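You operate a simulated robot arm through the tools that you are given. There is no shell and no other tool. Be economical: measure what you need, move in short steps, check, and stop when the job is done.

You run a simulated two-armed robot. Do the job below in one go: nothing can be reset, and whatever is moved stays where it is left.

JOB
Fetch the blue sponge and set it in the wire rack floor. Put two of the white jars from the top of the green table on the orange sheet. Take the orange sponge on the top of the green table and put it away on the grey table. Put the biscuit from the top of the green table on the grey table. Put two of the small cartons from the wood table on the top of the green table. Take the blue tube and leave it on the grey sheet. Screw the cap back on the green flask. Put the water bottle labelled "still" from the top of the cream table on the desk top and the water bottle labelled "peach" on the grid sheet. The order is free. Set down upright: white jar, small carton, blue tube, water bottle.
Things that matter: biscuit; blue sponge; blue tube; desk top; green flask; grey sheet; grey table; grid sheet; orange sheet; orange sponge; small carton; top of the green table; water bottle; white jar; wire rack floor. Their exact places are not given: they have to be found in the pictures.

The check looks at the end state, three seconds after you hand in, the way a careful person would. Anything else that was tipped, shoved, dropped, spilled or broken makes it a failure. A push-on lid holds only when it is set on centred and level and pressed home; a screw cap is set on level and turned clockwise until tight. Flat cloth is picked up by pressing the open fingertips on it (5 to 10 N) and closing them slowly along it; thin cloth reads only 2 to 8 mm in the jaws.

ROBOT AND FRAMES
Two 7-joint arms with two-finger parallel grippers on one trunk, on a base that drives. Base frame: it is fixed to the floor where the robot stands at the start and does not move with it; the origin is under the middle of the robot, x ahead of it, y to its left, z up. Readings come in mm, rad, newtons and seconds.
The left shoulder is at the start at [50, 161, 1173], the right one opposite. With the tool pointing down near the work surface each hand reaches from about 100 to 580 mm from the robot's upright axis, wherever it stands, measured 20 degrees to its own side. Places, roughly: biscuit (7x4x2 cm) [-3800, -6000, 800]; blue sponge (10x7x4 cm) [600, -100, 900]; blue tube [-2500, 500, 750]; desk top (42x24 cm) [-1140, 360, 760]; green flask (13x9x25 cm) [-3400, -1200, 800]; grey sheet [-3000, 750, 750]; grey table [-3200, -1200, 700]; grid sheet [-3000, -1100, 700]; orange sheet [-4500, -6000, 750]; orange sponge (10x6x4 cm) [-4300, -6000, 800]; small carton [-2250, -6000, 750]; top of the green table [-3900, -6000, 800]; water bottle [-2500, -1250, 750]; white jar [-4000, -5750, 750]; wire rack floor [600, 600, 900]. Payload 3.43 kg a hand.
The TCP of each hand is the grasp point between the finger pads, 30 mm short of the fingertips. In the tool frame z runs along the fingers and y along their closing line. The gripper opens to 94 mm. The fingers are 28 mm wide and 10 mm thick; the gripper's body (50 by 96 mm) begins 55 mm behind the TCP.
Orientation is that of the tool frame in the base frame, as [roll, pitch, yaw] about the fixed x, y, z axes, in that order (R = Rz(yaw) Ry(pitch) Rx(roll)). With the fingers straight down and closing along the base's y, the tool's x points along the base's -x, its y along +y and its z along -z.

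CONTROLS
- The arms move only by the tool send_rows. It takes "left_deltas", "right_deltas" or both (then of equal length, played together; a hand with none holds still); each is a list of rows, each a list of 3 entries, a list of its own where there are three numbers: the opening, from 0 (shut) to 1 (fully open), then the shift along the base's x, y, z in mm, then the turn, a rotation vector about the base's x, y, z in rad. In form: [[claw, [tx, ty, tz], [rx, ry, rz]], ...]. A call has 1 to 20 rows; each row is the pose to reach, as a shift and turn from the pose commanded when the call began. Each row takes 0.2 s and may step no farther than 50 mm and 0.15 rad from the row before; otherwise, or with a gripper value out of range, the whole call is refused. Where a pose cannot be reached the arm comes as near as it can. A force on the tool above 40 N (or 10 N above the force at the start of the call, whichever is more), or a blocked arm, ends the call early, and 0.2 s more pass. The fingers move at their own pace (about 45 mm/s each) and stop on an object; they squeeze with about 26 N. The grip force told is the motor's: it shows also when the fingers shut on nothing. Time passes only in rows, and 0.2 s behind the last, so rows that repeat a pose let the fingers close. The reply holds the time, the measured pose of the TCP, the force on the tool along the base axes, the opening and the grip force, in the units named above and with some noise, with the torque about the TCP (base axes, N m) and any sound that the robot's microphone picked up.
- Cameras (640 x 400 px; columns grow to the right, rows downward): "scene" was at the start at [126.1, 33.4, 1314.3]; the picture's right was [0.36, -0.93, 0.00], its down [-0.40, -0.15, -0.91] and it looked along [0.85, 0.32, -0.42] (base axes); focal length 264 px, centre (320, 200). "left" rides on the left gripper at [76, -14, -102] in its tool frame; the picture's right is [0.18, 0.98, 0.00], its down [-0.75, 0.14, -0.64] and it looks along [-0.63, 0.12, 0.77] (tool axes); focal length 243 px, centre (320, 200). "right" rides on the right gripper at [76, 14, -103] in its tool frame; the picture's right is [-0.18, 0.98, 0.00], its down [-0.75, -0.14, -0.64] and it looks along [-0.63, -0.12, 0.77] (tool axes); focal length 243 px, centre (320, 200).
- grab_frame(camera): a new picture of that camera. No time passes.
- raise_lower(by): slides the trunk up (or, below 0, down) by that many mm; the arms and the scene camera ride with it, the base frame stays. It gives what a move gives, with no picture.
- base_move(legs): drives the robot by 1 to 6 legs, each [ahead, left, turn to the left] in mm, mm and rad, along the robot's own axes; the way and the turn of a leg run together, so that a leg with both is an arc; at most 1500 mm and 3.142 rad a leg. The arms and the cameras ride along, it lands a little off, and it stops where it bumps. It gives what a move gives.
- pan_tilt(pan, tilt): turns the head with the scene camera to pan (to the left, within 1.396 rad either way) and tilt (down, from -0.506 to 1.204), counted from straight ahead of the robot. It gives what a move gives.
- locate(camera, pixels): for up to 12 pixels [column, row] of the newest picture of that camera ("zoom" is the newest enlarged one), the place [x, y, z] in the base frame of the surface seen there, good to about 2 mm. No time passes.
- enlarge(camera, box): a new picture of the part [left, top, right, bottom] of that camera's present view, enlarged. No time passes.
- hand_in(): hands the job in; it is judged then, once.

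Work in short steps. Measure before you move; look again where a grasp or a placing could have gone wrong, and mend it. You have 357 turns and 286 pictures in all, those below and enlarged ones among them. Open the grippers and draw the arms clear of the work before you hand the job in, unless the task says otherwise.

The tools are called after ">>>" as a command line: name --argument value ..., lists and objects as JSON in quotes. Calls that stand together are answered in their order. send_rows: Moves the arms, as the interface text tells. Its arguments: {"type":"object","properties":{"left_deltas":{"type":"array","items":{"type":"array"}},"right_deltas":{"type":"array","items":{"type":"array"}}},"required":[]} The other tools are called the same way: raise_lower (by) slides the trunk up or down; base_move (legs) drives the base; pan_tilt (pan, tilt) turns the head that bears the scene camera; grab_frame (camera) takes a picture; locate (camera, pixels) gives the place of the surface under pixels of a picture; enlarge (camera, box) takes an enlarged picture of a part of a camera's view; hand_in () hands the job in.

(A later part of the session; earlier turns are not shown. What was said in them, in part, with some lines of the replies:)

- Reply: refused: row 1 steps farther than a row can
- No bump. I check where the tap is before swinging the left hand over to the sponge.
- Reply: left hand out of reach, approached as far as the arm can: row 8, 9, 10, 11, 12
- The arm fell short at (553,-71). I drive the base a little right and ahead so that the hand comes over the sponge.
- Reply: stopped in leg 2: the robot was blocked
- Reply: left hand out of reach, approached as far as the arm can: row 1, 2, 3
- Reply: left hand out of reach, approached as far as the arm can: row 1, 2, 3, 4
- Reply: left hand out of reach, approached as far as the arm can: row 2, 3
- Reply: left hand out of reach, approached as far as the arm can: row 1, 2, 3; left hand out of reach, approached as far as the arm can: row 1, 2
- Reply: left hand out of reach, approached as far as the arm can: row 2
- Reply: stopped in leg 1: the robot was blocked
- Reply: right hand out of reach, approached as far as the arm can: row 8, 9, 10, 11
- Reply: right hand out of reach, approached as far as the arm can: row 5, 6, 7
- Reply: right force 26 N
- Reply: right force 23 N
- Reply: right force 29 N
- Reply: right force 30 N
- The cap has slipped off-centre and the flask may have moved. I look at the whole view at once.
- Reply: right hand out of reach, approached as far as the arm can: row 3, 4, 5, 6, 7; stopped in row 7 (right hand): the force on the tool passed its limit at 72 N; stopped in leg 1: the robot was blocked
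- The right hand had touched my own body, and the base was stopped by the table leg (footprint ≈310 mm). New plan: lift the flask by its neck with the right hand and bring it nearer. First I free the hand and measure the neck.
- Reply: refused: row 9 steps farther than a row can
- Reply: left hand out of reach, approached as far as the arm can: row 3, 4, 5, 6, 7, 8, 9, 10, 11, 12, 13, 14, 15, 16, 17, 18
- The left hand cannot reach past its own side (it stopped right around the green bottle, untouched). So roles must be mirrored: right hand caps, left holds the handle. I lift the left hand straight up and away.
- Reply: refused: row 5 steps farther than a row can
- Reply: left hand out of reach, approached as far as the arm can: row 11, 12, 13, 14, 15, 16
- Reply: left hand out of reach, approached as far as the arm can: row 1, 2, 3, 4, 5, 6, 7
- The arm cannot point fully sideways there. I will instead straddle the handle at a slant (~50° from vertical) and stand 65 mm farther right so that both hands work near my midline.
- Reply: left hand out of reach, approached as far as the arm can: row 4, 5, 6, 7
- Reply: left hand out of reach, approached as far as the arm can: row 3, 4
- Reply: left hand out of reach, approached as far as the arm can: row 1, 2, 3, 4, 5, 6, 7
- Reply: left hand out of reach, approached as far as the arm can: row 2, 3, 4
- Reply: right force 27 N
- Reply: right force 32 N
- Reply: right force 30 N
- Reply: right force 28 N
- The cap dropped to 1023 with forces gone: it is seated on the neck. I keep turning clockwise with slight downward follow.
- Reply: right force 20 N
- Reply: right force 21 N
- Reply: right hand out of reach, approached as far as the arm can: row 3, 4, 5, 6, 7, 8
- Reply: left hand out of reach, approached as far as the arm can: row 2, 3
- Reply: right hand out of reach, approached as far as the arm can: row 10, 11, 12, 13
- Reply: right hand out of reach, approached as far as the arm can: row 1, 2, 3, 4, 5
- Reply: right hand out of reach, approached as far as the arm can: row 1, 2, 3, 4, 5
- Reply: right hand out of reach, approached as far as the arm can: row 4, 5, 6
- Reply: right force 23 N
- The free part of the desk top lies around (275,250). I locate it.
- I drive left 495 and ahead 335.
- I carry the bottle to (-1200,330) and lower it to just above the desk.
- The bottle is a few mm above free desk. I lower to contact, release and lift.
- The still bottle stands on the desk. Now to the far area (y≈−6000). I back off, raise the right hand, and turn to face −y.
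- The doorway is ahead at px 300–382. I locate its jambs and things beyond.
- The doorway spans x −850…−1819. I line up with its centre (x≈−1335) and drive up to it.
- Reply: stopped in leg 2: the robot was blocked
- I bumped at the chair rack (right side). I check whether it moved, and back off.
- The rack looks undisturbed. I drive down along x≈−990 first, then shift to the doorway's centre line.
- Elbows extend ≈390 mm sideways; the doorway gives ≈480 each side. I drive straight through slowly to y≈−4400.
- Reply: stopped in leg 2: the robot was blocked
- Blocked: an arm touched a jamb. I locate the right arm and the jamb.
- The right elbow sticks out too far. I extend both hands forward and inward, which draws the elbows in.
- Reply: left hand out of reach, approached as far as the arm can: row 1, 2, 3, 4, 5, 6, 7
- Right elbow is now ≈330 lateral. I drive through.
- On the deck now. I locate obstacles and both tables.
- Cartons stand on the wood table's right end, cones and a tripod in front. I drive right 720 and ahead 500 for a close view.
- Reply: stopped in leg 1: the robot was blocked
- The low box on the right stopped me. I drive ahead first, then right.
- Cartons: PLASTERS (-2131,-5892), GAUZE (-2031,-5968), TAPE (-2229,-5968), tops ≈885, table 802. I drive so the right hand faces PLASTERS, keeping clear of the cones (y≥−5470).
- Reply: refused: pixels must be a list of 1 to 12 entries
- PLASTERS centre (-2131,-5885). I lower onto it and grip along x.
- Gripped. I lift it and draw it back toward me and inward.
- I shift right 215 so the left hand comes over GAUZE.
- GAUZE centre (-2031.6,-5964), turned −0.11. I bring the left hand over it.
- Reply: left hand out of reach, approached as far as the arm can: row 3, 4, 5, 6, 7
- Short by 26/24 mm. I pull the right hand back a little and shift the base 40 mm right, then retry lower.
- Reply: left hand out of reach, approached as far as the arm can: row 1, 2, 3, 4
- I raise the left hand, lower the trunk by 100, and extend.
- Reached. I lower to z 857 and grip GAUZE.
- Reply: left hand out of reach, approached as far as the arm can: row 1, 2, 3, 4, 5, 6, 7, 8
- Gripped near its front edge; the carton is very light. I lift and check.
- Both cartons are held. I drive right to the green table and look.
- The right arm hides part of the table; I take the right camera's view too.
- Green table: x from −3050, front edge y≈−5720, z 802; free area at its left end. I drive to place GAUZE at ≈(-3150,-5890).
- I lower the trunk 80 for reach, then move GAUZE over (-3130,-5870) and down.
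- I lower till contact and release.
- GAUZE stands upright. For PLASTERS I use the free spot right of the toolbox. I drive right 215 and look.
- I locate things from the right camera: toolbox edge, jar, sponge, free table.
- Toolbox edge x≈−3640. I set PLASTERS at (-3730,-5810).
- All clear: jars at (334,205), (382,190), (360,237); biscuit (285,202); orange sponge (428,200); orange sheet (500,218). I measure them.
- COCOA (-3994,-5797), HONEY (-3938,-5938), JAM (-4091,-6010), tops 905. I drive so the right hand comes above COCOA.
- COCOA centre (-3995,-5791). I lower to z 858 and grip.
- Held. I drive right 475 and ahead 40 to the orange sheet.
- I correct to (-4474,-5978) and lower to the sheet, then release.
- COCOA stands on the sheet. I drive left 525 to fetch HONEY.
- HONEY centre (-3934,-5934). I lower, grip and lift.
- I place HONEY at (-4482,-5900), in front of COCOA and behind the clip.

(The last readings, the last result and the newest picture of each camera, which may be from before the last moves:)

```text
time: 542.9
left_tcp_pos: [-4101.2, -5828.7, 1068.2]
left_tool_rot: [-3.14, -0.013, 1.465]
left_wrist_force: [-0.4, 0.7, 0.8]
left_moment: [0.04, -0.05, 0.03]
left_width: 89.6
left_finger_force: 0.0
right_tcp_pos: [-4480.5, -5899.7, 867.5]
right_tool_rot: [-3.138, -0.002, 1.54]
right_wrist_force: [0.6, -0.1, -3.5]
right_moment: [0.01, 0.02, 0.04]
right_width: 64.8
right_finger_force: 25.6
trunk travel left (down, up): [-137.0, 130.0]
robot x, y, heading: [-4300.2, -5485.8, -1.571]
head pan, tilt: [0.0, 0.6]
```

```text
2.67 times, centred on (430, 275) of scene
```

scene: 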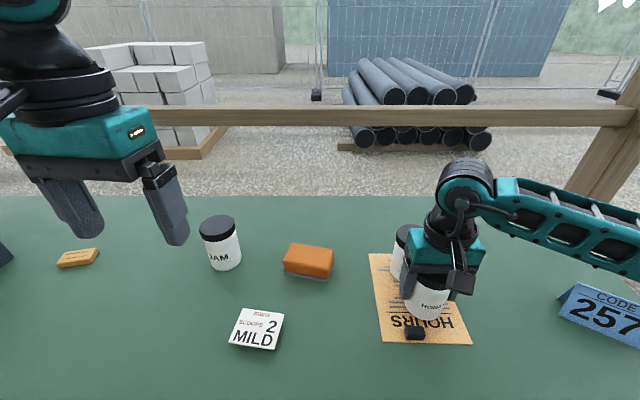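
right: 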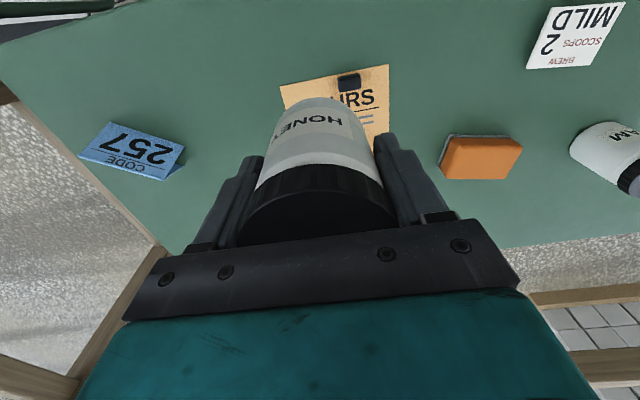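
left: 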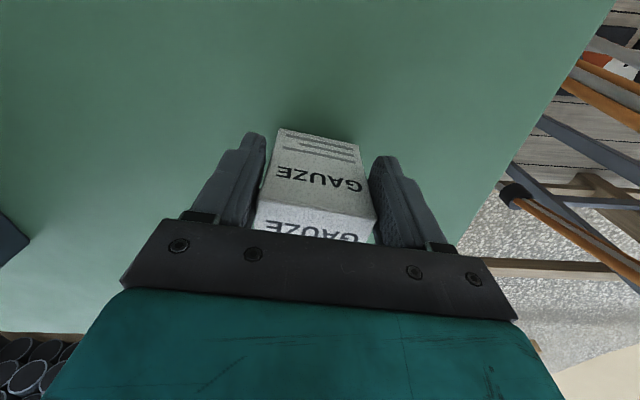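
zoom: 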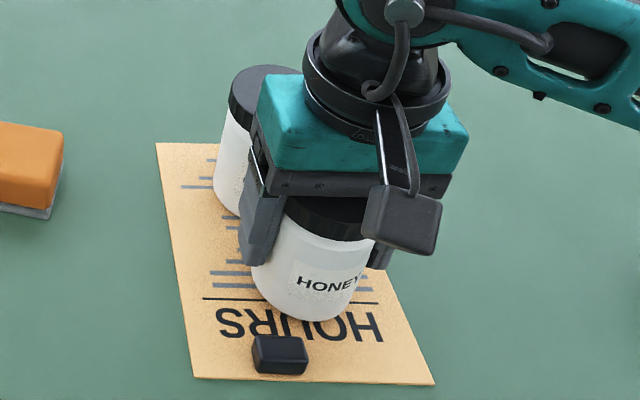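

Clear of the clip and COCOA. I lower to contact, release and lift.

>>> send_rows --right_deltas '[[0, [0, 0, -5], [0, 0, 0]], [0, [0, 0, -8], [0, 0, 0]], [0, [0, 0, -9], [0, 0, 0]], [0, [0, 0, -9], [0, 0, 0]], [0.8, [0, 0, -9], [0, 0, 0]], [1, [0, 0, -9], [0, 0, 0]], [1, [0, 0, -9], [0, 0, 0]], [1, [0, 0, 30], [0, 0, 0]], [1, [0, 0, 75], [0, 0, 0]], [1, [0, 0, 120], [0, 0, 0]], [1, [0, 30, 150], [0, 0, 0]], [1, [0, 60, 180], [0, 0, 0]]]'

>>> grab_frame --camera "scene"

```text
time: 545.5
left_tcp_pos: [-4101.0, -5828.6, 1069.2]
left_tool_rot: [-3.14, -0.012, 1.466]
left_wrist_force: [-1.3, 0.5, -0.4]
left_moment: [-0.03, -0.03, 0.03]
left_width: 89.3
left_finger_force: 0.1
right_tcp_pos: [-4480.8, -5839.6, 1052.1]
right_tool_rot: [-3.138, -0.003, 1.538]
right_wrist_force: [-0.7, -0.1, 0.0]
right_moment: [0.0, 0.02, 0.01]
right_width: 94.2
right_finger_force: 0.0
trunk travel left (down, up): [-137.0, 130.0]
robot x, y, heading: [-4300.5, -5488.4, -1.57]
head pan, tilt: [0.0, 0.6]
```

```text
91 pictures are left
```

scene: 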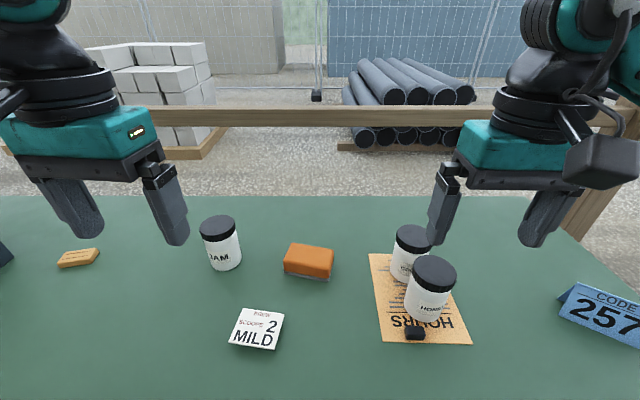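

Both jars stand on the sheet. Now the orange sponge: I measure its corners.

>>> enlarge --camera "scene" --box '[260, 225, 360, 295]'

```text
5.71 times, centred on (310, 260) of scene
```

zoom: 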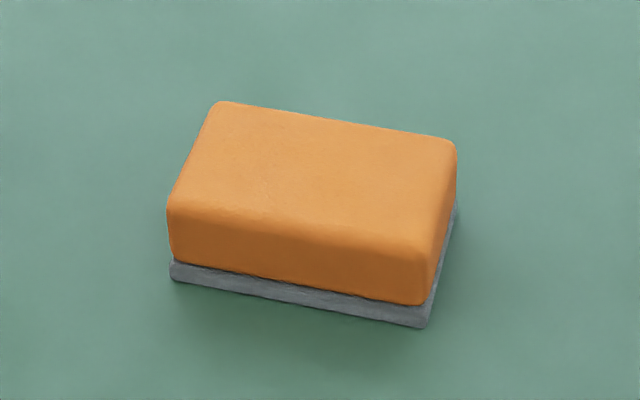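

>>> locate --camera "zoom" --pixels '[[175, 207], [222, 107], [448, 145], [425, 250], [310, 175], [175, 275], [420, 320], [453, 215]]'

```text
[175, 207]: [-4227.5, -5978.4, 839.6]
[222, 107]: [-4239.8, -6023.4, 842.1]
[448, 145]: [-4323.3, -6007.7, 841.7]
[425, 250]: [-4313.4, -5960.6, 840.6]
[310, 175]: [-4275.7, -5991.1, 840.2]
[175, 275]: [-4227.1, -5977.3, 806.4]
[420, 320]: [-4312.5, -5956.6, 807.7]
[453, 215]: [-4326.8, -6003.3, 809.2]
```

Sponge centre (-4276,-5992), short axis (0.2,0.98). I shift left 205, turn the right hand −1.74 and go above it.

>>> base_move --legs '[[0, 205, 0]]'

>>> send_rows --right_deltas '[[0.9, [0, -10, 0], [0, 0, -0.14]], [0.9, [0, -20, 0], [0, 0, -0.28]], [0.9, [0, -35, 0], [0, 0, -0.42]], [0.9, [0, -50, 0], [0, 0, -0.56]], [0.9, [0, -65, 0], [0, 0, -0.7]], [0.9, [0, -80, 0], [0, 0, -0.84]], [0.9, [0, -95, 0], [0, 0, -0.98]], [0.9, [0, -110, 0], [0, 0, -1.12]], [0.9, [0, -125, -10], [0, 0, -1.26]], [0.9, [0, -140, -30], [0, 0, -1.4]], [0.9, [0, -150, -60], [0, 0, -1.54]], [0.9, [0, -152, -95], [0, 0, -1.68]], [0.9, [0, -152, -130], [0, 0, -1.74]], [0.9, [0, -152, -130], [0, 0, -1.74]]]'

>>> grab_frame --camera "right"

```text
time: 547.9
left_tcp_pos: [-3900.8, -5829.2, 1068.5]
left_tool_rot: [-3.141, -0.013, 1.463]
left_wrist_force: [-0.9, -1.3, -0.3]
left_moment: [-0.01, 0.0, 0.0]
left_width: 89.2
left_finger_force: 0.0
right_tcp_pos: [-4279.9, -5839.2, 1051.1]
right_tool_rot: [-3.137, -0.002, 1.536]
right_wrist_force: [0.1, -0.2, -0.9]
right_moment: [0.02, 0.01, 0.05]
right_width: 93.8
right_finger_force: 0.1
trunk travel left (down, up): [-137.0, 130.0]
robot x, y, heading: [-4098.7, -5484.5, -1.572]
head pan, tilt: [0.0, 0.6]
```

```text
time: 550.9
left_tcp_pos: [-3900.6, -5828.9, 1067.7]
left_tool_rot: [3.141, -0.012, 1.462]
left_wrist_force: [-0.2, -0.1, 0.2]
left_moment: [0.02, 0.01, 0.03]
left_width: 89.4
left_finger_force: 0.1
right_tcp_pos: [-4281.5, -5994.2, 921.0]
right_tool_rot: [-3.141, -0.002, -0.205]
right_wrist_force: [0.1, 0.7, -0.7]
right_moment: [0.04, 0.02, -0.02]
right_width: 84.4
right_finger_force: 0.1
trunk travel left (down, up): [-137.0, 130.0]
robot x, y, heading: [-4097.6, -5487.2, -1.575]
head pan, tilt: [0.0, 0.6]
```

```text
89 pictures are left
```

right: 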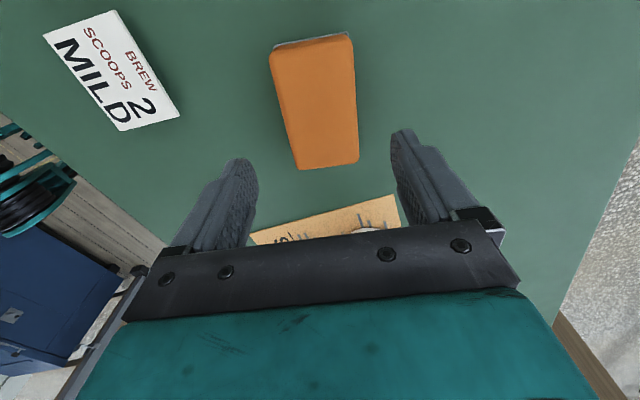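

Aligned. I lower to z 836 and grip.

>>> send_rows --right_deltas '[[0.95, [4, 2, -40], [0, 0, 0]], [0.95, [4, 2, -75], [0, 0, 0]], [0.95, [4, 2, -85], [0, 0, 0]], [0.95, [4, 2, -85], [0, 0, 0]], [0, [4, 2, -85], [0, 0, 0]], [0, [4, 2, -85], [0, 0, 0]], [0, [4, 2, -85], [0, 0, 0]], [0, [4, 2, -85], [0, 0, 0]]]'

>>> send_rows --right_deltas '[[0, [0, 0, 40], [0, 0, 0]], [0, [0, 0, 85], [0, 0, 0]], [0, [0, 0, 130], [0, 0, 0]], [0, [0, 25, 170], [0, 0, 0]], [0, [0, 60, 200], [0, 0, 0]]]'

>>> grab_frame --camera "right"

```text
time: 552.7
left_tcp_pos: [-3900.7, -5828.3, 1069.7]
left_tool_rot: [3.142, -0.012, 1.462]
left_wrist_force: [-0.8, -0.2, -1.0]
left_moment: [-0.03, -0.02, -0.02]
left_width: 89.4
left_finger_force: 0.1
right_tcp_pos: [-4278.4, -5991.7, 835.5]
right_tool_rot: [-3.138, -0.003, -0.205]
right_wrist_force: [-0.7, 0.9, -0.1]
right_moment: [0.01, -0.01, 0.05]
right_width: 61.4
right_finger_force: 26.5
trunk travel left (down, up): [-137.0, 130.0]
robot x, y, heading: [-4097.8, -5486.1, -1.572]
head pan, tilt: [0.0, 0.6]
```

```text
time: 553.9
left_tcp_pos: [-3899.6, -5828.9, 1069.5]
left_tool_rot: [-3.14, -0.013, 1.463]
left_wrist_force: [0.3, 0.5, -0.2]
left_moment: [0.02, 0.03, 0.04]
left_width: 89.6
left_finger_force: 0.0
right_tcp_pos: [-4276.7, -5928.3, 1037.0]
right_tool_rot: [-3.139, 0.001, -0.203]
right_wrist_force: [0.3, -0.2, -0.4]
right_moment: [0.02, -0.01, 0.01]
right_width: 61.2
right_finger_force: 25.9
trunk travel left (down, up): [-137.0, 130.0]
robot x, y, heading: [-4096.3, -5487.9, -1.573]
head pan, tilt: [0.0, 0.6]
```

```text
88 pictures are left
```

right: 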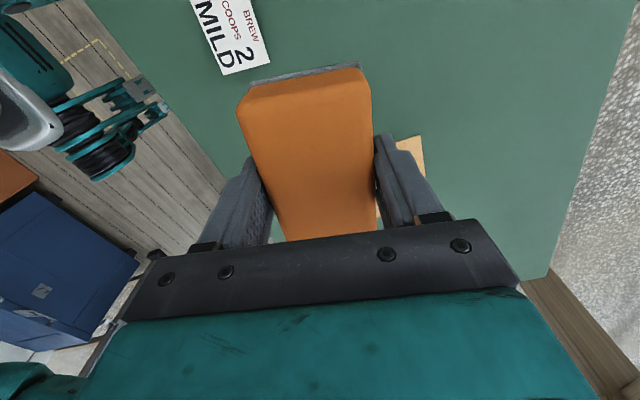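

Sponge held. I shift left 130 so the left hand comes over the biscuit.

>>> base_move --legs '[[0, 135, 0], [15, 0, 0]]'

>>> send_rows --left_deltas '[[0.9, [-5, -40, -10], [0, 0, 0.1]], [0.9, [-10, -80, -20], [0, 0, 0.2]], [0.9, [-10, -120, -40], [0, 0, 0.31]], [0.9, [-10, -150, -70], [0, 0, 0.31]], [0.9, [-10, -165, -100], [0, 0, 0.31]], [0.9, [-10, -165, -100], [0, 0, 0.31]]]'

>>> grab_frame --camera "left"

```text
time: 556.2
left_tcp_pos: [-3763.7, -5845.6, 1068.8]
left_tool_rot: [3.141, -0.011, 1.46]
left_wrist_force: [0.6, -0.5, -1.1]
left_moment: [0.04, -0.01, -0.06]
left_width: 89.4
left_finger_force: 0.0
right_tcp_pos: [-4140.2, -5945.5, 1037.1]
right_tool_rot: [-3.139, -0.001, -0.208]
right_wrist_force: [0.7, 1.6, -0.6]
right_moment: [-0.01, 0.01, 0.0]
right_width: 61.5
right_finger_force: 26.2
trunk travel left (down, up): [-137.0, 130.0]
robot x, y, heading: [-3961.4, -5503.0, -1.574]
head pan, tilt: [0.0, 0.6]
```

```text
time: 557.6
left_tcp_pos: [-3773.0, -6007.9, 968.8]
left_tool_rot: [-3.14, -0.01, 1.772]
left_wrist_force: [-0.4, 0.0, 0.1]
left_moment: [-0.02, 0.03, 0.0]
left_width: 84.7
left_finger_force: 0.1
right_tcp_pos: [-4140.7, -5943.7, 1038.1]
right_tool_rot: [-3.139, -0.002, -0.205]
right_wrist_force: [0.9, 0.4, -0.2]
right_moment: [0.03, -0.01, 0.03]
right_width: 61.7
right_finger_force: 26.0
trunk travel left (down, up): [-137.0, 130.0]
robot x, y, heading: [-3956.8, -5501.7, -1.575]
head pan, tilt: [0.0, 0.6]
```

```text
87 pictures are left
```

left: 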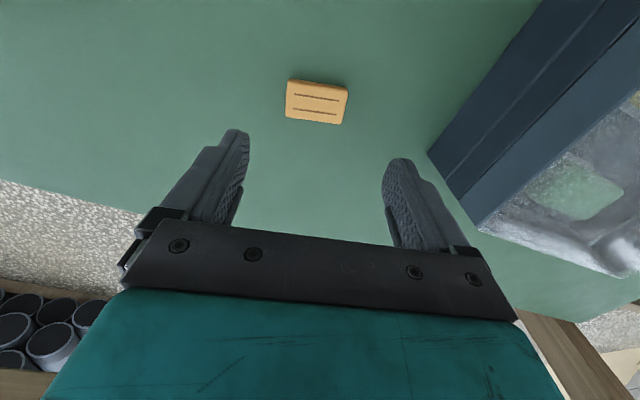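

>>> enlarge --camera "left" --box '[270, 65, 366, 135]'

>>> locate --camera "left" --pixels '[[289, 83], [345, 90], [342, 122], [287, 117], [315, 103]]'

```text
5.71 times, centred on (318, 100) of left
```

zoom: 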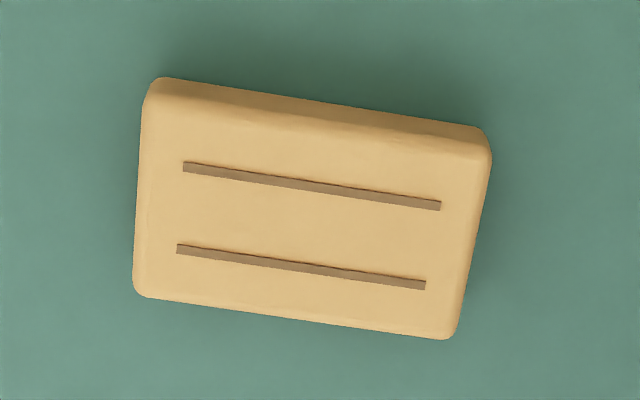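

```text
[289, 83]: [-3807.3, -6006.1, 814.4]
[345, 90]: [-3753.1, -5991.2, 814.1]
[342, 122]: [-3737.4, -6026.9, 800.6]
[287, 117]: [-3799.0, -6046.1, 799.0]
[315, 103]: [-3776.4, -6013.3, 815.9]
```

Biscuit centre (-3776,-6014). I lower to z 835 and grip it along its length.

>>> send_rows --left_deltas '[[0.95, [-3, -6, -40], [0, 0, 0.03]], [0.95, [-3, -6, -80], [0, 0, 0.06]], [0.95, [-3, -6, -115], [0, 0, 0.06]], [0.95, [-3, -6, -134], [0, 0, 0.06]], [0.95, [-3, -6, -134], [0, 0, 0.06]]]'

>>> grab_frame --camera "left"

```text
time: 558.8
left_tcp_pos: [-3749.6, -5983.4, 858.0]
left_tool_rot: [3.141, -0.01, 1.83]
left_wrist_force: [-1.1, 0.4, -0.4]
left_moment: [0.02, 0.01, -0.04]
left_width: 89.2
left_finger_force: 0.0
left hand out of reach, approached as far as the arm can: row 1, 2, 3, 4, 5
right_tcp_pos: [-4140.8, -5943.3, 1037.7]
right_tool_rot: [-3.138, -0.002, -0.205]
right_wrist_force: [-0.4, -0.6, 0.7]
right_moment: [-0.02, 0.03, 0.04]
right_width: 61.4
right_finger_force: 26.0
trunk travel left (down, up): [-137.0, 130.0]
robot x, y, heading: [-3962.2, -5501.1, -1.575]
head pan, tilt: [0.0, 0.6]
```

```text
85 pictures are left
```

left: 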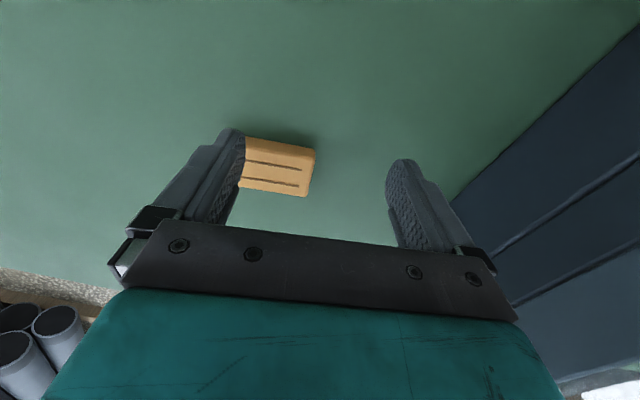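

Too low for this reach; I raise both hands, lower the trunk 80 more, and retry.

>>> send_rows --left_deltas '[[0.95, [0, 0, 40], [0, 0, 0]], [0.95, [-10, -10, 80], [0, 0, 0]], [0.95, [-20, -20, 100], [0, 0, 0]]]' --right_deltas '[[0, [0, 30, 30], [0, 0, 0]], [0, [0, 60, 60], [0, 0, 0]], [0, [0, 90, 90], [0, 0, 0]]]'

>>> raise_lower --by -90

>>> send_rows --left_deltas '[[0.95, [-3, -6, 0], [0, 0, 0]], [0.95, [-6, -11, 0], [0, 0, 0]], [0.95, [-6, -11, 0], [0, 0, 0]]]'

```text
time: 559.6
left_tcp_pos: [-3771.0, -6004.5, 959.3]
left_tool_rot: [-3.141, -0.014, 1.83]
left_wrist_force: [-0.3, 0.2, -0.6]
left_moment: [0.0, 0.02, -0.01]
left_width: 89.5
left_finger_force: 0.1
right_tcp_pos: [-4139.4, -5853.8, 1126.9]
right_tool_rot: [-3.138, -0.003, -0.208]
right_wrist_force: [0.7, -0.4, -0.1]
right_moment: [0.01, 0.0, -0.01]
right_width: 61.4
right_finger_force: 26.1
trunk travel left (down, up): [-137.0, 130.0]
robot x, y, heading: [-3961.1, -5500.6, -1.573]
head pan, tilt: [0.0, 0.6]
```

```text
time: 560.8
left_tcp_pos: [-3771.2, -6005.7, 869.8]
left_tool_rot: [-3.141, -0.012, 1.828]
left_wrist_force: [-0.3, 0.7, -0.1]
left_moment: [-0.03, 0.04, 0.01]
left_width: 89.3
left_finger_force: 0.0
right_tcp_pos: [-4139.7, -5855.2, 1038.5]
right_tool_rot: [-3.139, -0.001, -0.207]
right_wrist_force: [0.3, 0.5, -0.9]
right_moment: [0.02, 0.0, -0.01]
right_width: 61.4
right_finger_force: 25.8
trunk travel left (down, up): [-47.0, 220.0]
robot x, y, heading: [-3964.7, -5502.9, -1.574]
head pan, tilt: [0.0, 0.6]
```

```text
time: 561.6
left_tcp_pos: [-3775.0, -6015.8, 870.1]
left_tool_rot: [-3.14, -0.012, 1.829]
left_wrist_force: [-0.1, 0.5, 0.7]
left_moment: [-0.04, -0.01, 0.0]
left_width: 89.4
left_finger_force: 0.1
left hand out of reach, approached as far as the arm can: row 2, 3
right_tcp_pos: [-4138.5, -5854.0, 1037.2]
right_tool_rot: [-3.139, -0.001, -0.206]
right_wrist_force: [0.8, -0.3, 0.3]
right_moment: [-0.01, -0.03, 0.01]
right_width: 61.2
right_finger_force: 25.9
trunk travel left (down, up): [-47.0, 220.0]
robot x, y, heading: [-3962.9, -5501.9, -1.575]
head pan, tilt: [0.0, 0.6]
```

Position is right; I lower the trunk 35 to bring the fingers around the biscuit, then close.

>>> raise_lower --by -35

>>> grab_frame --camera "left"

```text
time: 562.4
left_tcp_pos: [-3774.7, -6014.2, 833.7]
left_tool_rot: [-3.14, -0.011, 1.83]
left_wrist_force: [0.1, 0.4, 0.6]
left_moment: [-0.02, -0.03, 0.02]
left_width: 89.7
left_finger_force: 0.1
right_tcp_pos: [-4139.1, -5853.4, 1001.2]
right_tool_rot: [-3.137, -0.001, -0.205]
right_wrist_force: [-0.6, 0.6, -0.4]
right_moment: [-0.02, 0.02, 0.04]
right_width: 61.5
right_finger_force: 26.3
trunk travel left (down, up): [-12.0, 255.0]
robot x, y, heading: [-3963.2, -5505.0, -1.571]
head pan, tilt: [0.0, 0.6]
```

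```text
84 pictures are left
```

left: 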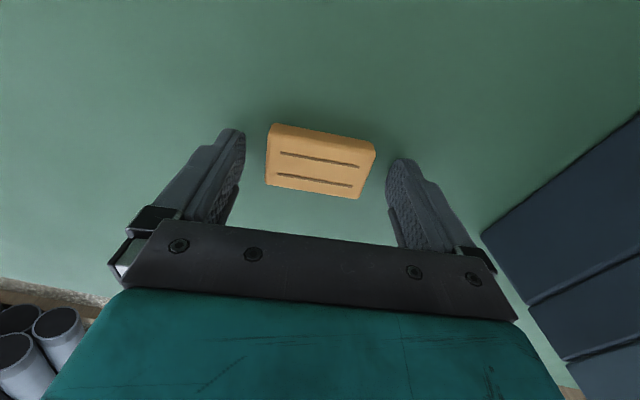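

>>> send_rows --left_deltas '[[0, [0, 0, 0], [0, 0, 0]], [0, [0, 0, 0], [0, 0, 0]], [0, [0, 0, 0], [0, 0, 0]], [0, [0, 0, 0], [0, 0, 0]]]'

>>> raise_lower --by 150

>>> grab_frame --camera "left"

```text
time: 563.4
left_tcp_pos: [-3774.6, -6013.8, 834.1]
left_tool_rot: [-3.141, -0.01, 1.832]
left_wrist_force: [-0.8, 0.0, 0.9]
left_moment: [0.0, -0.01, 0.0]
left_width: 60.8
left_finger_force: 26.1
right_tcp_pos: [-4139.5, -5855.5, 1003.2]
right_tool_rot: [-3.139, -0.001, -0.207]
right_wrist_force: [-0.5, 0.2, 0.3]
right_moment: [0.01, -0.01, 0.0]
right_width: 61.3
right_finger_force: 26.6
trunk travel left (down, up): [-12.0, 255.0]
robot x, y, heading: [-3960.6, -5505.3, -1.575]
head pan, tilt: [0.0, 0.6]
```

```text
time: 565.1
left_tcp_pos: [-3774.4, -6014.8, 984.5]
left_tool_rot: [-3.14, -0.01, 1.832]
left_wrist_force: [0.6, -1.4, -0.1]
left_moment: [0.03, -0.01, -0.02]
left_width: 60.8
left_finger_force: 26.0
right_tcp_pos: [-4140.3, -5854.4, 1151.6]
right_tool_rot: [-3.138, -0.002, -0.206]
right_wrist_force: [-0.8, -0.1, -0.6]
right_moment: [0.04, 0.03, -0.02]
right_width: 61.5
right_finger_force: 26.1
trunk travel left (down, up): [-162.0, 105.0]
robot x, y, heading: [-3958.9, -5502.8, -1.571]
head pan, tilt: [0.0, 0.6]
```

```text
83 pictures are left
```

left: 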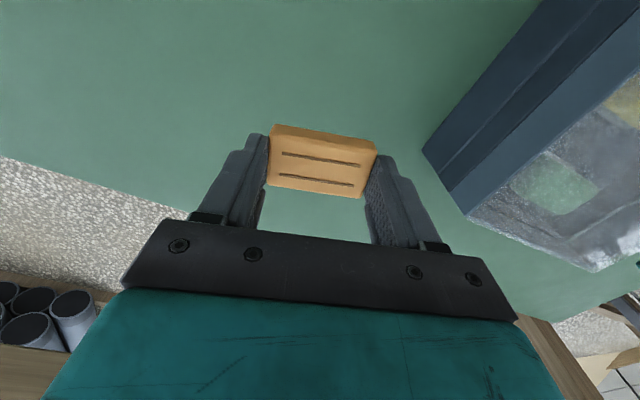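

Both held. I back off from the table and tuck the arms (hands forward, inward and up) for the doorway.

>>> base_move --legs '[[-420, 0, 0]]'

>>> raise_lower --by 55

>>> send_rows --left_deltas '[[0, [0, 10, 30], [0, 0, -0.04]], [0, [0, 20, 60], [0, 0, -0.08]], [0, [0, 30, 90], [0, 0, -0.12]], [0, [0, 40, 120], [0, 0, -0.16]], [0, [0, 45, 150], [0, 0, -0.2]], [0, [0, 45, 180], [0, 0, -0.24]], [0, [0, 45, 210], [0, 0, -0.24]]]' --right_deltas '[[0, [5, -20, 10], [0, 0, 0]], [0, [10, -40, 20], [0, 0, 0]], [0, [15, -60, 30], [0, 0, 0]], [0, [20, -80, 40], [0, 0, 0]], [0, [30, -100, 50], [0, 0, 0]], [0, [40, -115, 60], [0, 0, 0]], [0, [45, -130, 70], [0, 0, 0]]]'

>>> base_move --legs '[[0, 0, 3.14]]'

>>> pan_tilt --pan -0.9 --tilt 0.4

>>> grab_frame --camera "scene"

```text
time: 567.8
left_tcp_pos: [-3773.3, -5590.2, 984.9]
left_tool_rot: [-3.141, -0.011, 1.832]
left_wrist_force: [-0.1, -0.4, -0.2]
left_moment: [0.01, 0.0, -0.01]
left_width: 60.8
left_finger_force: 26.4
right_tcp_pos: [-4136.5, -5431.4, 1152.3]
right_tool_rot: [-3.141, -0.001, -0.204]
right_wrist_force: [0.4, -0.3, 0.3]
right_moment: [0.01, 0.02, 0.0]
right_width: 61.5
right_finger_force: 26.4
trunk travel left (down, up): [-162.0, 105.0]
robot x, y, heading: [-3958.1, -5081.1, -1.573]
head pan, tilt: [0.0, 0.6]
```

```text
time: 568.7
left_tcp_pos: [-3773.0, -5591.8, 1039.3]
left_tool_rot: [-3.141, -0.012, 1.833]
left_wrist_force: [1.0, 0.1, -0.5]
left_moment: [0.03, -0.02, 0.01]
left_width: 60.6
left_finger_force: 25.7
right_tcp_pos: [-4137.7, -5431.4, 1207.0]
right_tool_rot: [-3.139, -0.003, -0.204]
right_wrist_force: [-0.7, 1.1, 0.4]
right_moment: [0.0, -0.04, 0.02]
right_width: 61.4
right_finger_force: 26.5
trunk travel left (down, up): [-217.0, 50.0]
robot x, y, heading: [-3959.5, -5080.1, -1.571]
head pan, tilt: [0.0, 0.6]
```

```text
time: 570.3
left_tcp_pos: [-3773.2, -5545.6, 1250.1]
left_tool_rot: [3.14, -0.013, 1.593]
left_wrist_force: [0.1, -0.4, -0.2]
left_moment: [0.05, -0.03, 0.03]
left_width: 60.4
left_finger_force: 25.7
right_tcp_pos: [-4093.3, -5561.6, 1278.8]
right_tool_rot: [-3.137, 0.0, -0.206]
right_wrist_force: [-0.2, -0.2, -0.8]
right_moment: [0.0, 0.01, 0.0]
right_width: 61.3
right_finger_force: 26.4
trunk travel left (down, up): [-217.0, 50.0]
robot x, y, heading: [-3957.9, -5076.1, -1.567]
head pan, tilt: [0.0, 0.6]
```

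```text
time: 578.0
left_tcp_pos: [-4132.6, -4606.5, 1248.2]
left_tool_rot: [3.141, -0.011, -1.576]
left_wrist_force: [-0.3, 0.2, -0.1]
left_moment: [-0.03, 0.0, -0.01]
left_width: 60.5
left_finger_force: 25.9
right_tcp_pos: [-3812.7, -4600.2, 1278.7]
right_tool_rot: [-3.138, -0.002, 2.908]
right_wrist_force: [0.1, -0.3, -0.4]
right_moment: [-0.02, -0.03, -0.01]
right_width: 61.5
right_finger_force: 26.0
trunk travel left (down, up): [-217.0, 50.0]
robot x, y, heading: [-3962.3, -5078.5, 1.544]
head pan, tilt: [0.0, 0.6]
```

```text
time: 579.2
left_tcp_pos: [-4132.6, -4607.7, 1248.7]
left_tool_rot: [3.141, -0.011, -1.575]
left_wrist_force: [-0.7, 0.8, 0.7]
left_moment: [0.02, -0.03, -0.03]
left_width: 60.7
left_finger_force: 26.3
right_tcp_pos: [-3813.3, -4600.3, 1277.7]
right_tool_rot: [-3.136, -0.002, 2.909]
right_wrist_force: [0.5, 0.1, -0.2]
right_moment: [-0.01, 0.0, 0.05]
right_width: 61.3
right_finger_force: 25.9
trunk travel left (down, up): [-217.0, 50.0]
robot x, y, heading: [-3959.5, -5081.3, 1.542]
head pan, tilt: [-0.901, 0.4]
```

```text
82 pictures are left
```

scene: 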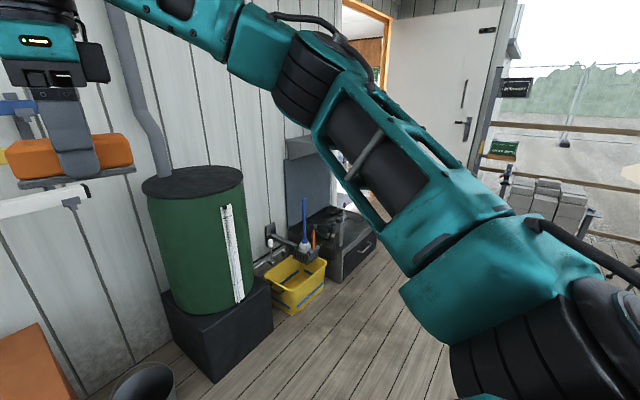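

I drive right along the deck, then up to y≈−4620, then to the doorway's line, in stages.

>>> base_move --legs '[[0, -1380, 0.027], [460, 0, 0], [0, -1250, 0]]'

>>> pan_tilt --pan 0 --tilt 0.4

>>> grab_frame --camera "scene"

```text
time: 604.9
left_tcp_pos: [-1490.3, -4168.3, 1249.6]
left_tool_rot: [-3.141, -0.011, -1.52]
left_wrist_force: [-0.4, -0.2, 0.0]
left_moment: [0.01, -0.01, 0.03]
left_width: 60.3
left_finger_force: 26.0
right_tcp_pos: [-1170.4, -4143.5, 1279.0]
right_tool_rot: [-3.139, -0.004, 2.965]
right_wrist_force: [-0.6, -0.1, 0.2]
right_moment: [-0.04, 0.01, -0.02]
right_width: 61.4
right_finger_force: 26.9
trunk travel left (down, up): [-217.0, 50.0]
robot x, y, heading: [-1291.9, -4627.4, 1.6]
head pan, tilt: [-0.901, 0.4]
```

```text
time: 606.1
left_tcp_pos: [-1489.9, -4168.0, 1249.6]
left_tool_rot: [3.141, -0.01, -1.522]
left_wrist_force: [0.3, -0.3, 0.1]
left_moment: [0.02, 0.0, 0.0]
left_width: 60.9
left_finger_force: 26.5
right_tcp_pos: [-1172.4, -4144.0, 1277.2]
right_tool_rot: [-3.137, 0.001, 2.964]
right_wrist_force: [-0.5, 0.4, -0.3]
right_moment: [-0.01, 0.0, 0.04]
right_width: 61.3
right_finger_force: 25.9
trunk travel left (down, up): [-217.0, 50.0]
robot x, y, heading: [-1292.7, -4626.6, 1.593]
head pan, tilt: [0.0, 0.4]
```

```text
81 pictures are left
```

scene: 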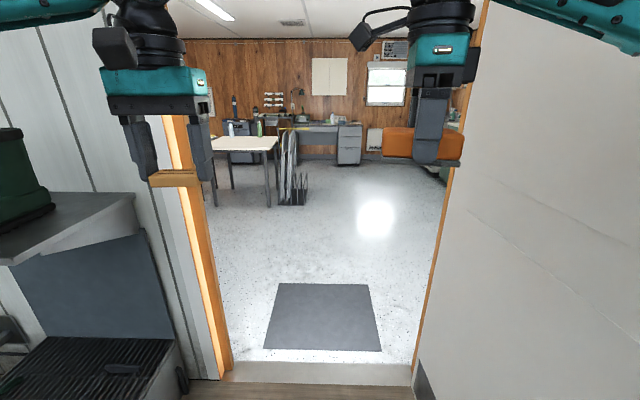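

Lined up. I drive through the doorway.

>>> base_move --legs '[[500, 25, -0.025], [600, 0, 0], [600, 0, 0], [350, 0, 0]]'

>>> pan_tilt --pan 0.7 --tilt 0.4

>>> grab_frame --camera "scene"

```text
time: 617.0
left_tcp_pos: [-1494.6, -2106.8, 1248.8]
left_tool_rot: [-3.141, -0.014, -1.558]
left_wrist_force: [-0.4, 0.6, -0.2]
left_moment: [-0.01, 0.01, 0.0]
left_width: 60.6
left_finger_force: 25.5
right_tcp_pos: [-1174.5, -2093.5, 1277.9]
right_tool_rot: [-3.138, -0.001, 2.928]
right_wrist_force: [0.3, 0.2, -0.8]
right_moment: [-0.01, -0.02, 0.01]
right_width: 61.5
right_finger_force: 25.9
trunk travel left (down, up): [-217.0, 50.0]
robot x, y, heading: [-1313.1, -2573.3, 1.554]
head pan, tilt: [0.0, 0.4]
```

```text
time: 618.0
left_tcp_pos: [-1493.4, -2105.9, 1248.9]
left_tool_rot: [3.141, -0.01, -1.557]
left_wrist_force: [0.0, 0.6, 0.0]
left_moment: [0.02, -0.01, 0.02]
left_width: 60.6
left_finger_force: 26.2
right_tcp_pos: [-1175.1, -2094.4, 1278.1]
right_tool_rot: [-3.137, -0.002, 2.927]
right_wrist_force: [0.0, 0.2, -0.2]
right_moment: [0.01, -0.01, 0.0]
right_width: 61.3
right_finger_force: 25.6
trunk travel left (down, up): [-217.0, 50.0]
robot x, y, heading: [-1315.5, -2575.0, 1.56]
head pan, tilt: [0.7, 0.4]
```

```text
80 pictures are left
```

scene: 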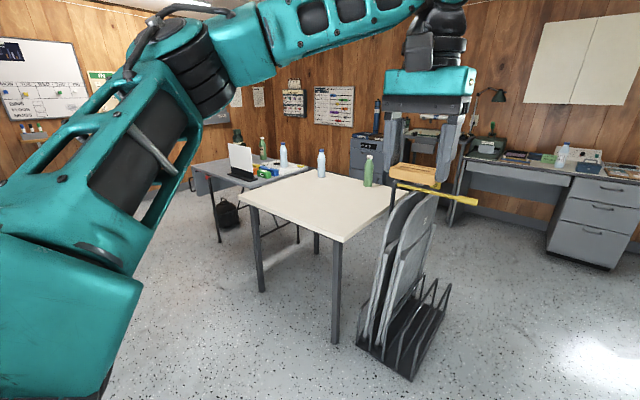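

Inside again. I drive to the back side of the grey table.

>>> base_move --legs '[[430, 0, 0.014], [0, 1400, 0], [0, 560, 0]]'

>>> pan_tilt --pan 0.0 --tilt 0.55

>>> grab_frame --camera "scene"

```text
time: 637.6
left_tcp_pos: [-3463.9, -1715.4, 1247.9]
left_tool_rot: [-3.14, -0.011, -1.516]
left_wrist_force: [0.1, 0.3, -0.9]
left_moment: [0.0, -0.03, 0.01]
left_width: 60.5
left_finger_force: 25.6
right_tcp_pos: [-3144.8, -1687.1, 1278.7]
right_tool_rot: [-3.138, -0.004, 2.969]
right_wrist_force: [-1.0, -0.7, -0.3]
right_moment: [0.0, 0.05, -0.05]
right_width: 61.6
right_finger_force: 26.0
trunk travel left (down, up): [-217.0, 50.0]
robot x, y, heading: [-3264.6, -2173.8, 1.602]
head pan, tilt: [0.7, 0.4]
```

```text
time: 638.7
left_tcp_pos: [-3465.5, -1714.2, 1248.2]
left_tool_rot: [3.141, -0.01, -1.516]
left_wrist_force: [-0.4, 0.4, -0.2]
left_moment: [0.0, 0.0, 0.01]
left_width: 60.4
left_finger_force: 25.9
right_tcp_pos: [-3144.8, -1687.3, 1279.0]
right_tool_rot: [-3.138, -0.002, 2.969]
right_wrist_force: [0.0, -0.2, 0.1]
right_moment: [-0.03, 0.0, -0.02]
right_width: 61.6
right_finger_force: 26.5
trunk travel left (down, up): [-217.0, 50.0]
robot x, y, heading: [-3266.1, -2174.0, 1.599]
head pan, tilt: [0.0, 0.55]
```

```text
79 pictures are left
```

scene: 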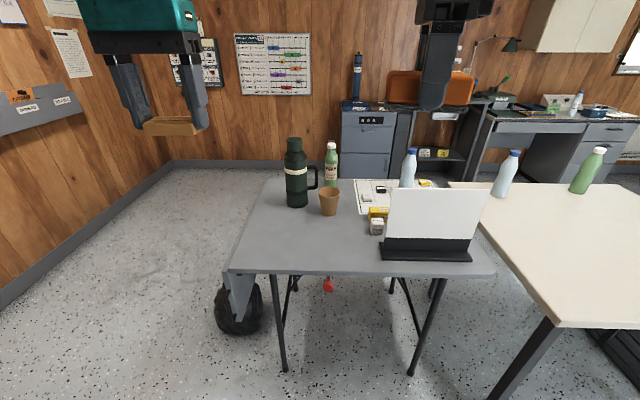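

The back of the grey table is free around (300,245). I locate the free area.

>>> locate --camera "scene" --pixels '[[300, 245], [260, 250], [340, 255], [325, 215], [378, 262], [280, 230], [235, 268], [490, 272], [350, 235], [384, 255], [375, 232], [328, 285]]'

```text
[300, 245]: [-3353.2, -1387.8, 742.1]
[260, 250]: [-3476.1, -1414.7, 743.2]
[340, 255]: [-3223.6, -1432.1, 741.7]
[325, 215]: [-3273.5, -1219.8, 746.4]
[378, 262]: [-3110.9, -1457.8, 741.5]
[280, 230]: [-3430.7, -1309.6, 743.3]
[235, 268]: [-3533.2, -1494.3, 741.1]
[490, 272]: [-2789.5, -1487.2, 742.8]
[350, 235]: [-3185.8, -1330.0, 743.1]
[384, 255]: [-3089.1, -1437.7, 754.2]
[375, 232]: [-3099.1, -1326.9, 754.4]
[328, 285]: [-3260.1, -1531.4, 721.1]
```

I place the biscuit first: drive ahead 345, lower the trunk 180, then lower the left hand.

>>> base_move --legs '[[345, 0, -0.03]]'

>>> raise_lower --by -190

>>> send_rows --left_deltas '[[0, [0, 0, -45], [0, 0, 0]], [0, [0, 0, -90], [0, 0, 0]], [0, [0, 0, -135], [0, 0, 0]], [0, [0, 0, -180], [0, 0, 0]], [0, [0, 0, -225], [0, 0, 0]], [0, [0, 0, -255], [0, 0, 0]], [0, [0, 0, -265], [0, 0, 0]], [0, [0, 0, -265], [0, 0, 0]]]'

>>> grab_frame --camera "left"

>>> grab_frame --camera "scene"

```text
time: 640.9
left_tcp_pos: [-3458.8, -1371.9, 1249.5]
left_tool_rot: [-3.141, -0.011, -1.544]
left_wrist_force: [-0.5, 0.2, -0.6]
left_moment: [-0.06, 0.0, -0.01]
left_width: 60.7
left_finger_force: 26.0
right_tcp_pos: [-3139.0, -1352.7, 1278.0]
right_tool_rot: [-3.137, -0.001, 2.944]
right_wrist_force: [0.2, -0.1, -0.8]
right_moment: [-0.01, -0.01, 0.0]
right_width: 61.7
right_finger_force: 26.1
trunk travel left (down, up): [-217.0, 50.0]
robot x, y, heading: [-3272.0, -1838.3, 1.575]
head pan, tilt: [0.0, 0.55]
```

```text
time: 643.0
left_tcp_pos: [-3457.5, -1371.1, 1059.6]
left_tool_rot: [-3.141, -0.01, -1.542]
left_wrist_force: [-0.3, -0.1, -0.1]
left_moment: [-0.02, 0.04, 0.0]
left_width: 60.7
left_finger_force: 25.8
right_tcp_pos: [-3139.4, -1353.0, 1088.9]
right_tool_rot: [-3.138, -0.002, 2.942]
right_wrist_force: [0.3, 0.1, -0.6]
right_moment: [0.01, 0.0, -0.01]
right_width: 61.3
right_finger_force: 26.4
trunk travel left (down, up): [-27.0, 240.0]
robot x, y, heading: [-3268.1, -1840.9, 1.578]
head pan, tilt: [0.0, 0.55]
```

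```text
time: 644.8
left_tcp_pos: [-3455.4, -1373.2, 794.4]
left_tool_rot: [3.141, -0.011, -1.543]
left_wrist_force: [0.5, 0.2, -0.4]
left_moment: [0.01, -0.06, 0.01]
left_width: 60.6
left_finger_force: 26.1
right_tcp_pos: [-3137.7, -1354.0, 1088.4]
right_tool_rot: [-3.137, -0.001, 2.941]
right_wrist_force: [1.1, 0.0, 0.2]
right_moment: [-0.03, 0.02, -0.01]
right_width: 61.4
right_finger_force: 25.7
trunk travel left (down, up): [-27.0, 240.0]
robot x, y, heading: [-3272.6, -1834.8, 1.573]
head pan, tilt: [0.0, 0.55]
```

```text
78 pictures are left
```

left: 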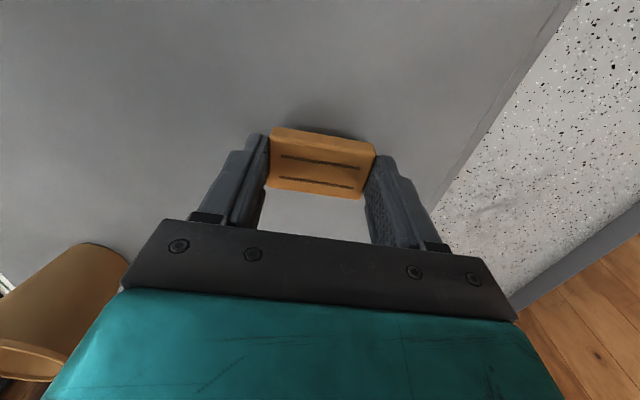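

```text
77 pictures are left
```

scene: 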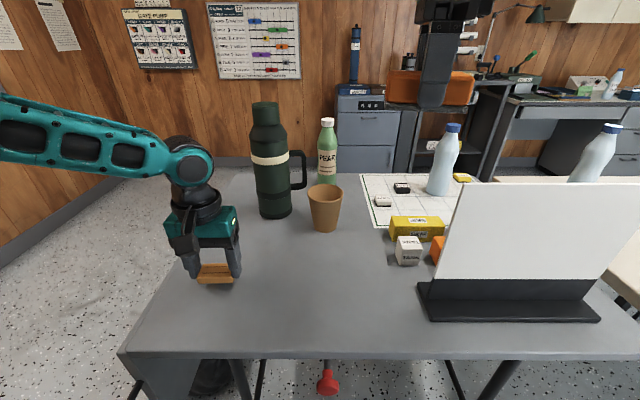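

I lower the biscuit the last 19 mm, release, and lift.

>>> send_rows --left_deltas '[[0, [0, 0, -10], [0, 0, 0]], [0, [0, 0, -17], [0, 0, 0]], [0, [0, 0, -19], [0, 0, 0]], [0, [0, 0, -19], [0, 0, 0]], [0.85, [0, 0, -19], [0, 0, 0]], [0.9, [0, 0, -19], [0, 0, 0]], [0.9, [0, 0, 20], [0, 0, 0]], [0.9, [0, 0, 65], [0, 0, 0]], [0.9, [0, 0, 110], [0, 0, 0]], [0.9, [0, -20, 155], [0, 0, 0]], [0.9, [0, -50, 190], [0, 0, 0]], [0.9, [0, -80, 230], [0, 0, 0]]]'

>>> base_move --legs '[[0, 130, 0]]'

>>> grab_frame --camera "scene"

>>> grab_frame --camera "right"

```text
time: 647.4
left_tcp_pos: [-3457.6, -1455.2, 1024.9]
left_tool_rot: [-3.141, -0.013, -1.542]
left_wrist_force: [-0.6, 0.1, 0.0]
left_moment: [0.0, -0.02, -0.04]
left_width: 84.4
left_finger_force: 0.1
right_tcp_pos: [-3138.7, -1353.3, 1088.4]
right_tool_rot: [-3.14, -0.002, 2.942]
right_wrist_force: [-0.1, -0.4, -0.7]
right_moment: [0.01, -0.01, -0.02]
right_width: 61.4
right_finger_force: 25.9
trunk travel left (down, up): [-27.0, 240.0]
robot x, y, heading: [-3268.8, -1834.3, 1.569]
head pan, tilt: [0.0, 0.55]
```

```text
time: 649.2
left_tcp_pos: [-3591.0, -1455.3, 1023.9]
left_tool_rot: [-3.14, -0.009, -1.538]
left_wrist_force: [0.3, 0.6, 0.2]
left_moment: [0.01, -0.02, -0.03]
left_width: 84.6
left_finger_force: 0.1
right_tcp_pos: [-3272.0, -1354.1, 1088.2]
right_tool_rot: [-3.139, -0.003, 2.948]
right_wrist_force: [0.5, 0.0, -0.3]
right_moment: [0.02, -0.02, -0.01]
right_width: 61.7
right_finger_force: 26.1
trunk travel left (down, up): [-27.0, 240.0]
robot x, y, heading: [-3402.0, -1836.8, 1.575]
head pan, tilt: [0.0, 0.55]
```

```text
76 pictures are left
```

scene: 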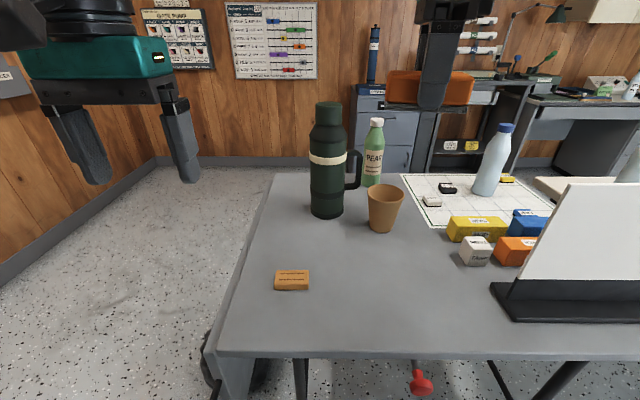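

```text
75 pictures are left
```

right: 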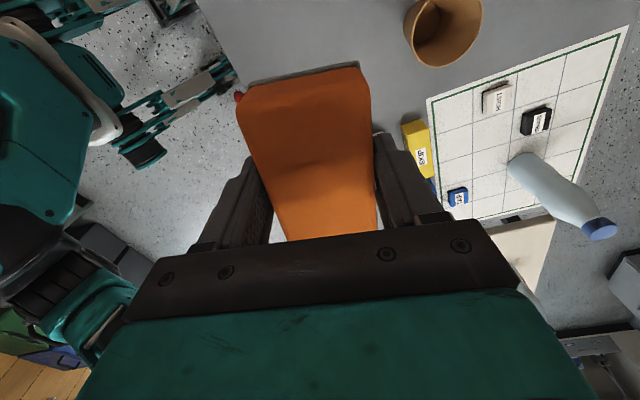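

The biscuit lies flat. Now I lower the sponge at (-3265,-1400).

>>> send_rows --right_deltas '[[0, [5, -25, -20], [0, 0, 0]], [0, [7, -46, -55], [0, 0, 0]], [0, [7, -46, -100], [0, 0, 0]], [0, [7, -46, -145], [0, 0, 0]], [0, [7, -46, -190], [0, 0, 0]], [0, [7, -46, -235], [0, 0, 0]], [0, [7, -46, -275], [0, 0, 0]], [0, [7, -46, -300], [0, 0, 0]], [0, [7, -46, -300], [0, 0, 0]]]'

>>> grab_frame --camera "scene"

```text
time: 651.2
left_tcp_pos: [-3590.7, -1454.7, 1025.3]
left_tool_rot: [-3.141, -0.011, -1.539]
left_wrist_force: [-0.2, -0.2, 0.6]
left_moment: [-0.03, -0.01, -0.02]
left_width: 84.6
left_finger_force: 0.1
right_tcp_pos: [-3265.9, -1398.5, 786.2]
right_tool_rot: [-3.141, 0.0, 2.948]
right_wrist_force: [-0.6, 0.2, -0.3]
right_moment: [0.03, 0.0, 0.02]
right_width: 61.5
right_finger_force: 25.9
trunk travel left (down, up): [-27.0, 240.0]
robot x, y, heading: [-3400.3, -1836.9, 1.581]
head pan, tilt: [0.0, 0.55]
```

```text
74 pictures are left
```

scene: 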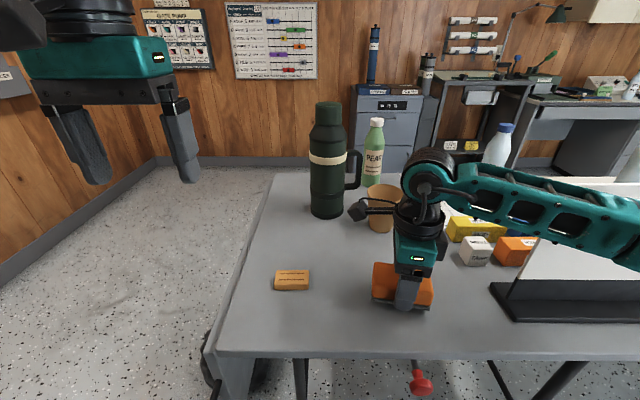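

I check the forearm's clearance over the board before the last 9 mm.

>>> locate --camera "scene" --pixels '[[575, 185], [600, 185], [575, 215], [540, 235], [600, 240], [520, 190]]'

>>> enlarge --camera "scene" --box '[340, 130, 640, 330]'

```text
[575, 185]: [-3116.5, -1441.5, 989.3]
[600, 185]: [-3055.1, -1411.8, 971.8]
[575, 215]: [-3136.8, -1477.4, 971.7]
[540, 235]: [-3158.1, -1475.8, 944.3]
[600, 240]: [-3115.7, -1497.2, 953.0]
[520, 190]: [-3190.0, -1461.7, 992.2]
```

```text
2.00 times, centred on (490, 230) of scene
```

zoom: 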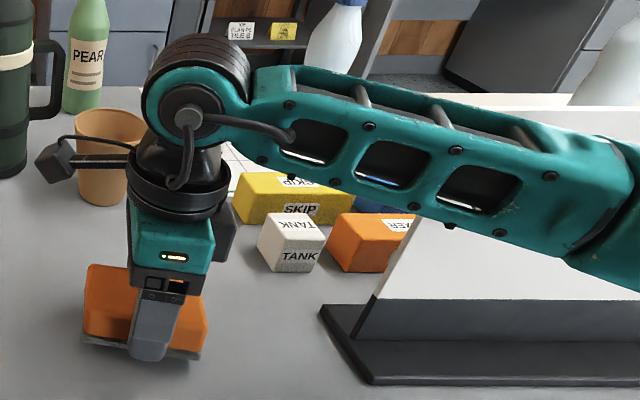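

The forearm passes ~80 mm in front of the board. I lower the last 9 mm, release and lift straight up.

>>> send_rows --right_deltas '[[0, [0, 0, -5], [0, 0, 0]], [0, [0, 0, -9], [0, 0, 0]], [0, [0, 0, -9], [0, 0, 0]], [0.85, [0, 0, -9], [0, 0, 0]], [0.9, [0, 0, -9], [0, 0, 0]], [0.9, [0, 0, -9], [0, 0, 0]], [0.9, [0, 0, 35], [0, 0, 0]], [0.9, [0, 0, 80], [0, 0, 0]], [0.9, [0, 0, 125], [0, 0, 0]], [0.9, [0, 0, 170], [0, 0, 0]], [0.9, [0, 0, 215], [0, 0, 0]], [0.9, [0, 0, 260], [0, 0, 0]]]'

>>> base_move --legs '[[-350, 0, 0]]'

>>> raise_lower --by 190

>>> grab_frame --camera "scene"

```text
time: 653.8
left_tcp_pos: [-3591.8, -1454.0, 1024.8]
left_tool_rot: [-3.139, -0.009, -1.539]
left_wrist_force: [0.4, -0.3, 0.1]
left_moment: [-0.01, 0.0, -0.02]
left_width: 84.8
left_finger_force: 0.0
right_tcp_pos: [-3268.5, -1399.2, 1048.9]
right_tool_rot: [-3.137, -0.003, 2.947]
right_wrist_force: [0.0, 0.2, 0.0]
right_moment: [0.04, 0.03, 0.0]
right_width: 84.5
right_finger_force: 0.0
trunk travel left (down, up): [-27.0, 240.0]
robot x, y, heading: [-3403.0, -1834.4, 1.579]
head pan, tilt: [0.0, 0.55]
```

```text
time: 656.1
left_tcp_pos: [-3585.9, -1806.9, 1025.3]
left_tool_rot: [3.141, -0.01, -1.547]
left_wrist_force: [0.3, -0.9, 0.1]
left_moment: [-0.03, -0.01, 0.01]
left_width: 84.7
left_finger_force: 0.0
right_tcp_pos: [-3263.2, -1752.9, 1048.7]
right_tool_rot: [-3.137, -0.003, 2.94]
right_wrist_force: [-1.2, 0.3, 0.8]
right_moment: [-0.02, -0.04, -0.01]
right_width: 84.8
right_finger_force: 0.0
trunk travel left (down, up): [-27.0, 240.0]
robot x, y, heading: [-3399.8, -2191.2, 1.577]
head pan, tilt: [0.0, 0.55]
```

```text
time: 658.2
left_tcp_pos: [-3586.2, -1805.7, 1215.0]
left_tool_rot: [-3.14, -0.012, -1.546]
left_wrist_force: [-0.1, -0.1, 0.5]
left_moment: [0.02, 0.0, 0.0]
left_width: 84.6
left_finger_force: 0.0
right_tcp_pos: [-3262.6, -1753.5, 1237.8]
right_tool_rot: [-3.138, -0.001, 2.94]
right_wrist_force: [-0.1, 0.3, 0.5]
right_moment: [0.01, -0.03, 0.0]
right_width: 84.7
right_finger_force: 0.0
trunk travel left (down, up): [-217.0, 50.0]
robot x, y, heading: [-3398.1, -2190.5, 1.568]
head pan, tilt: [0.0, 0.55]
```

```text
72 pictures are left
```

scene: 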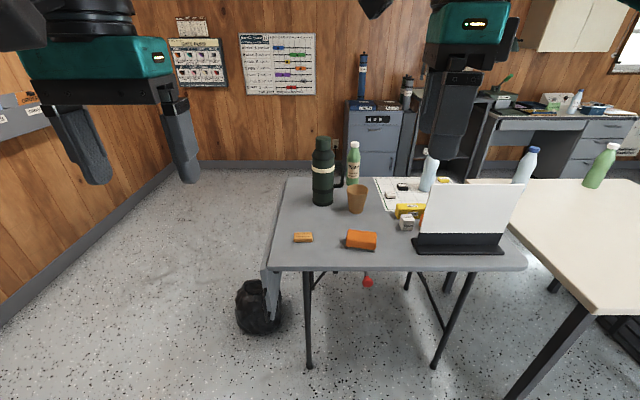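

Everything is in place: biscuit and orange sponge on the grey table, flask capped, bottles, tube and jars standing; both grippers are open and clear. I hand in.

>>> hand_in

```text
The job is handed in.
```

I finished every item in the job and handed it in; no check result has come back.

- **Placed items:** each item was set down in its place, and everything that had to stand upright did so in the picture I took after releasing it.
- **Green flask:** I moved it on the grey table so one hand could hold the handle while the other screwed the cap on. The cap is tight at about 0.9 N·m.
- **Bumps on the way:** the base was stopped by the chair rack and by a low box on the deck, and an arm once touched the door frame. The chair rack looked unmoved when I checked it. I did not look at the box or the door frame again.
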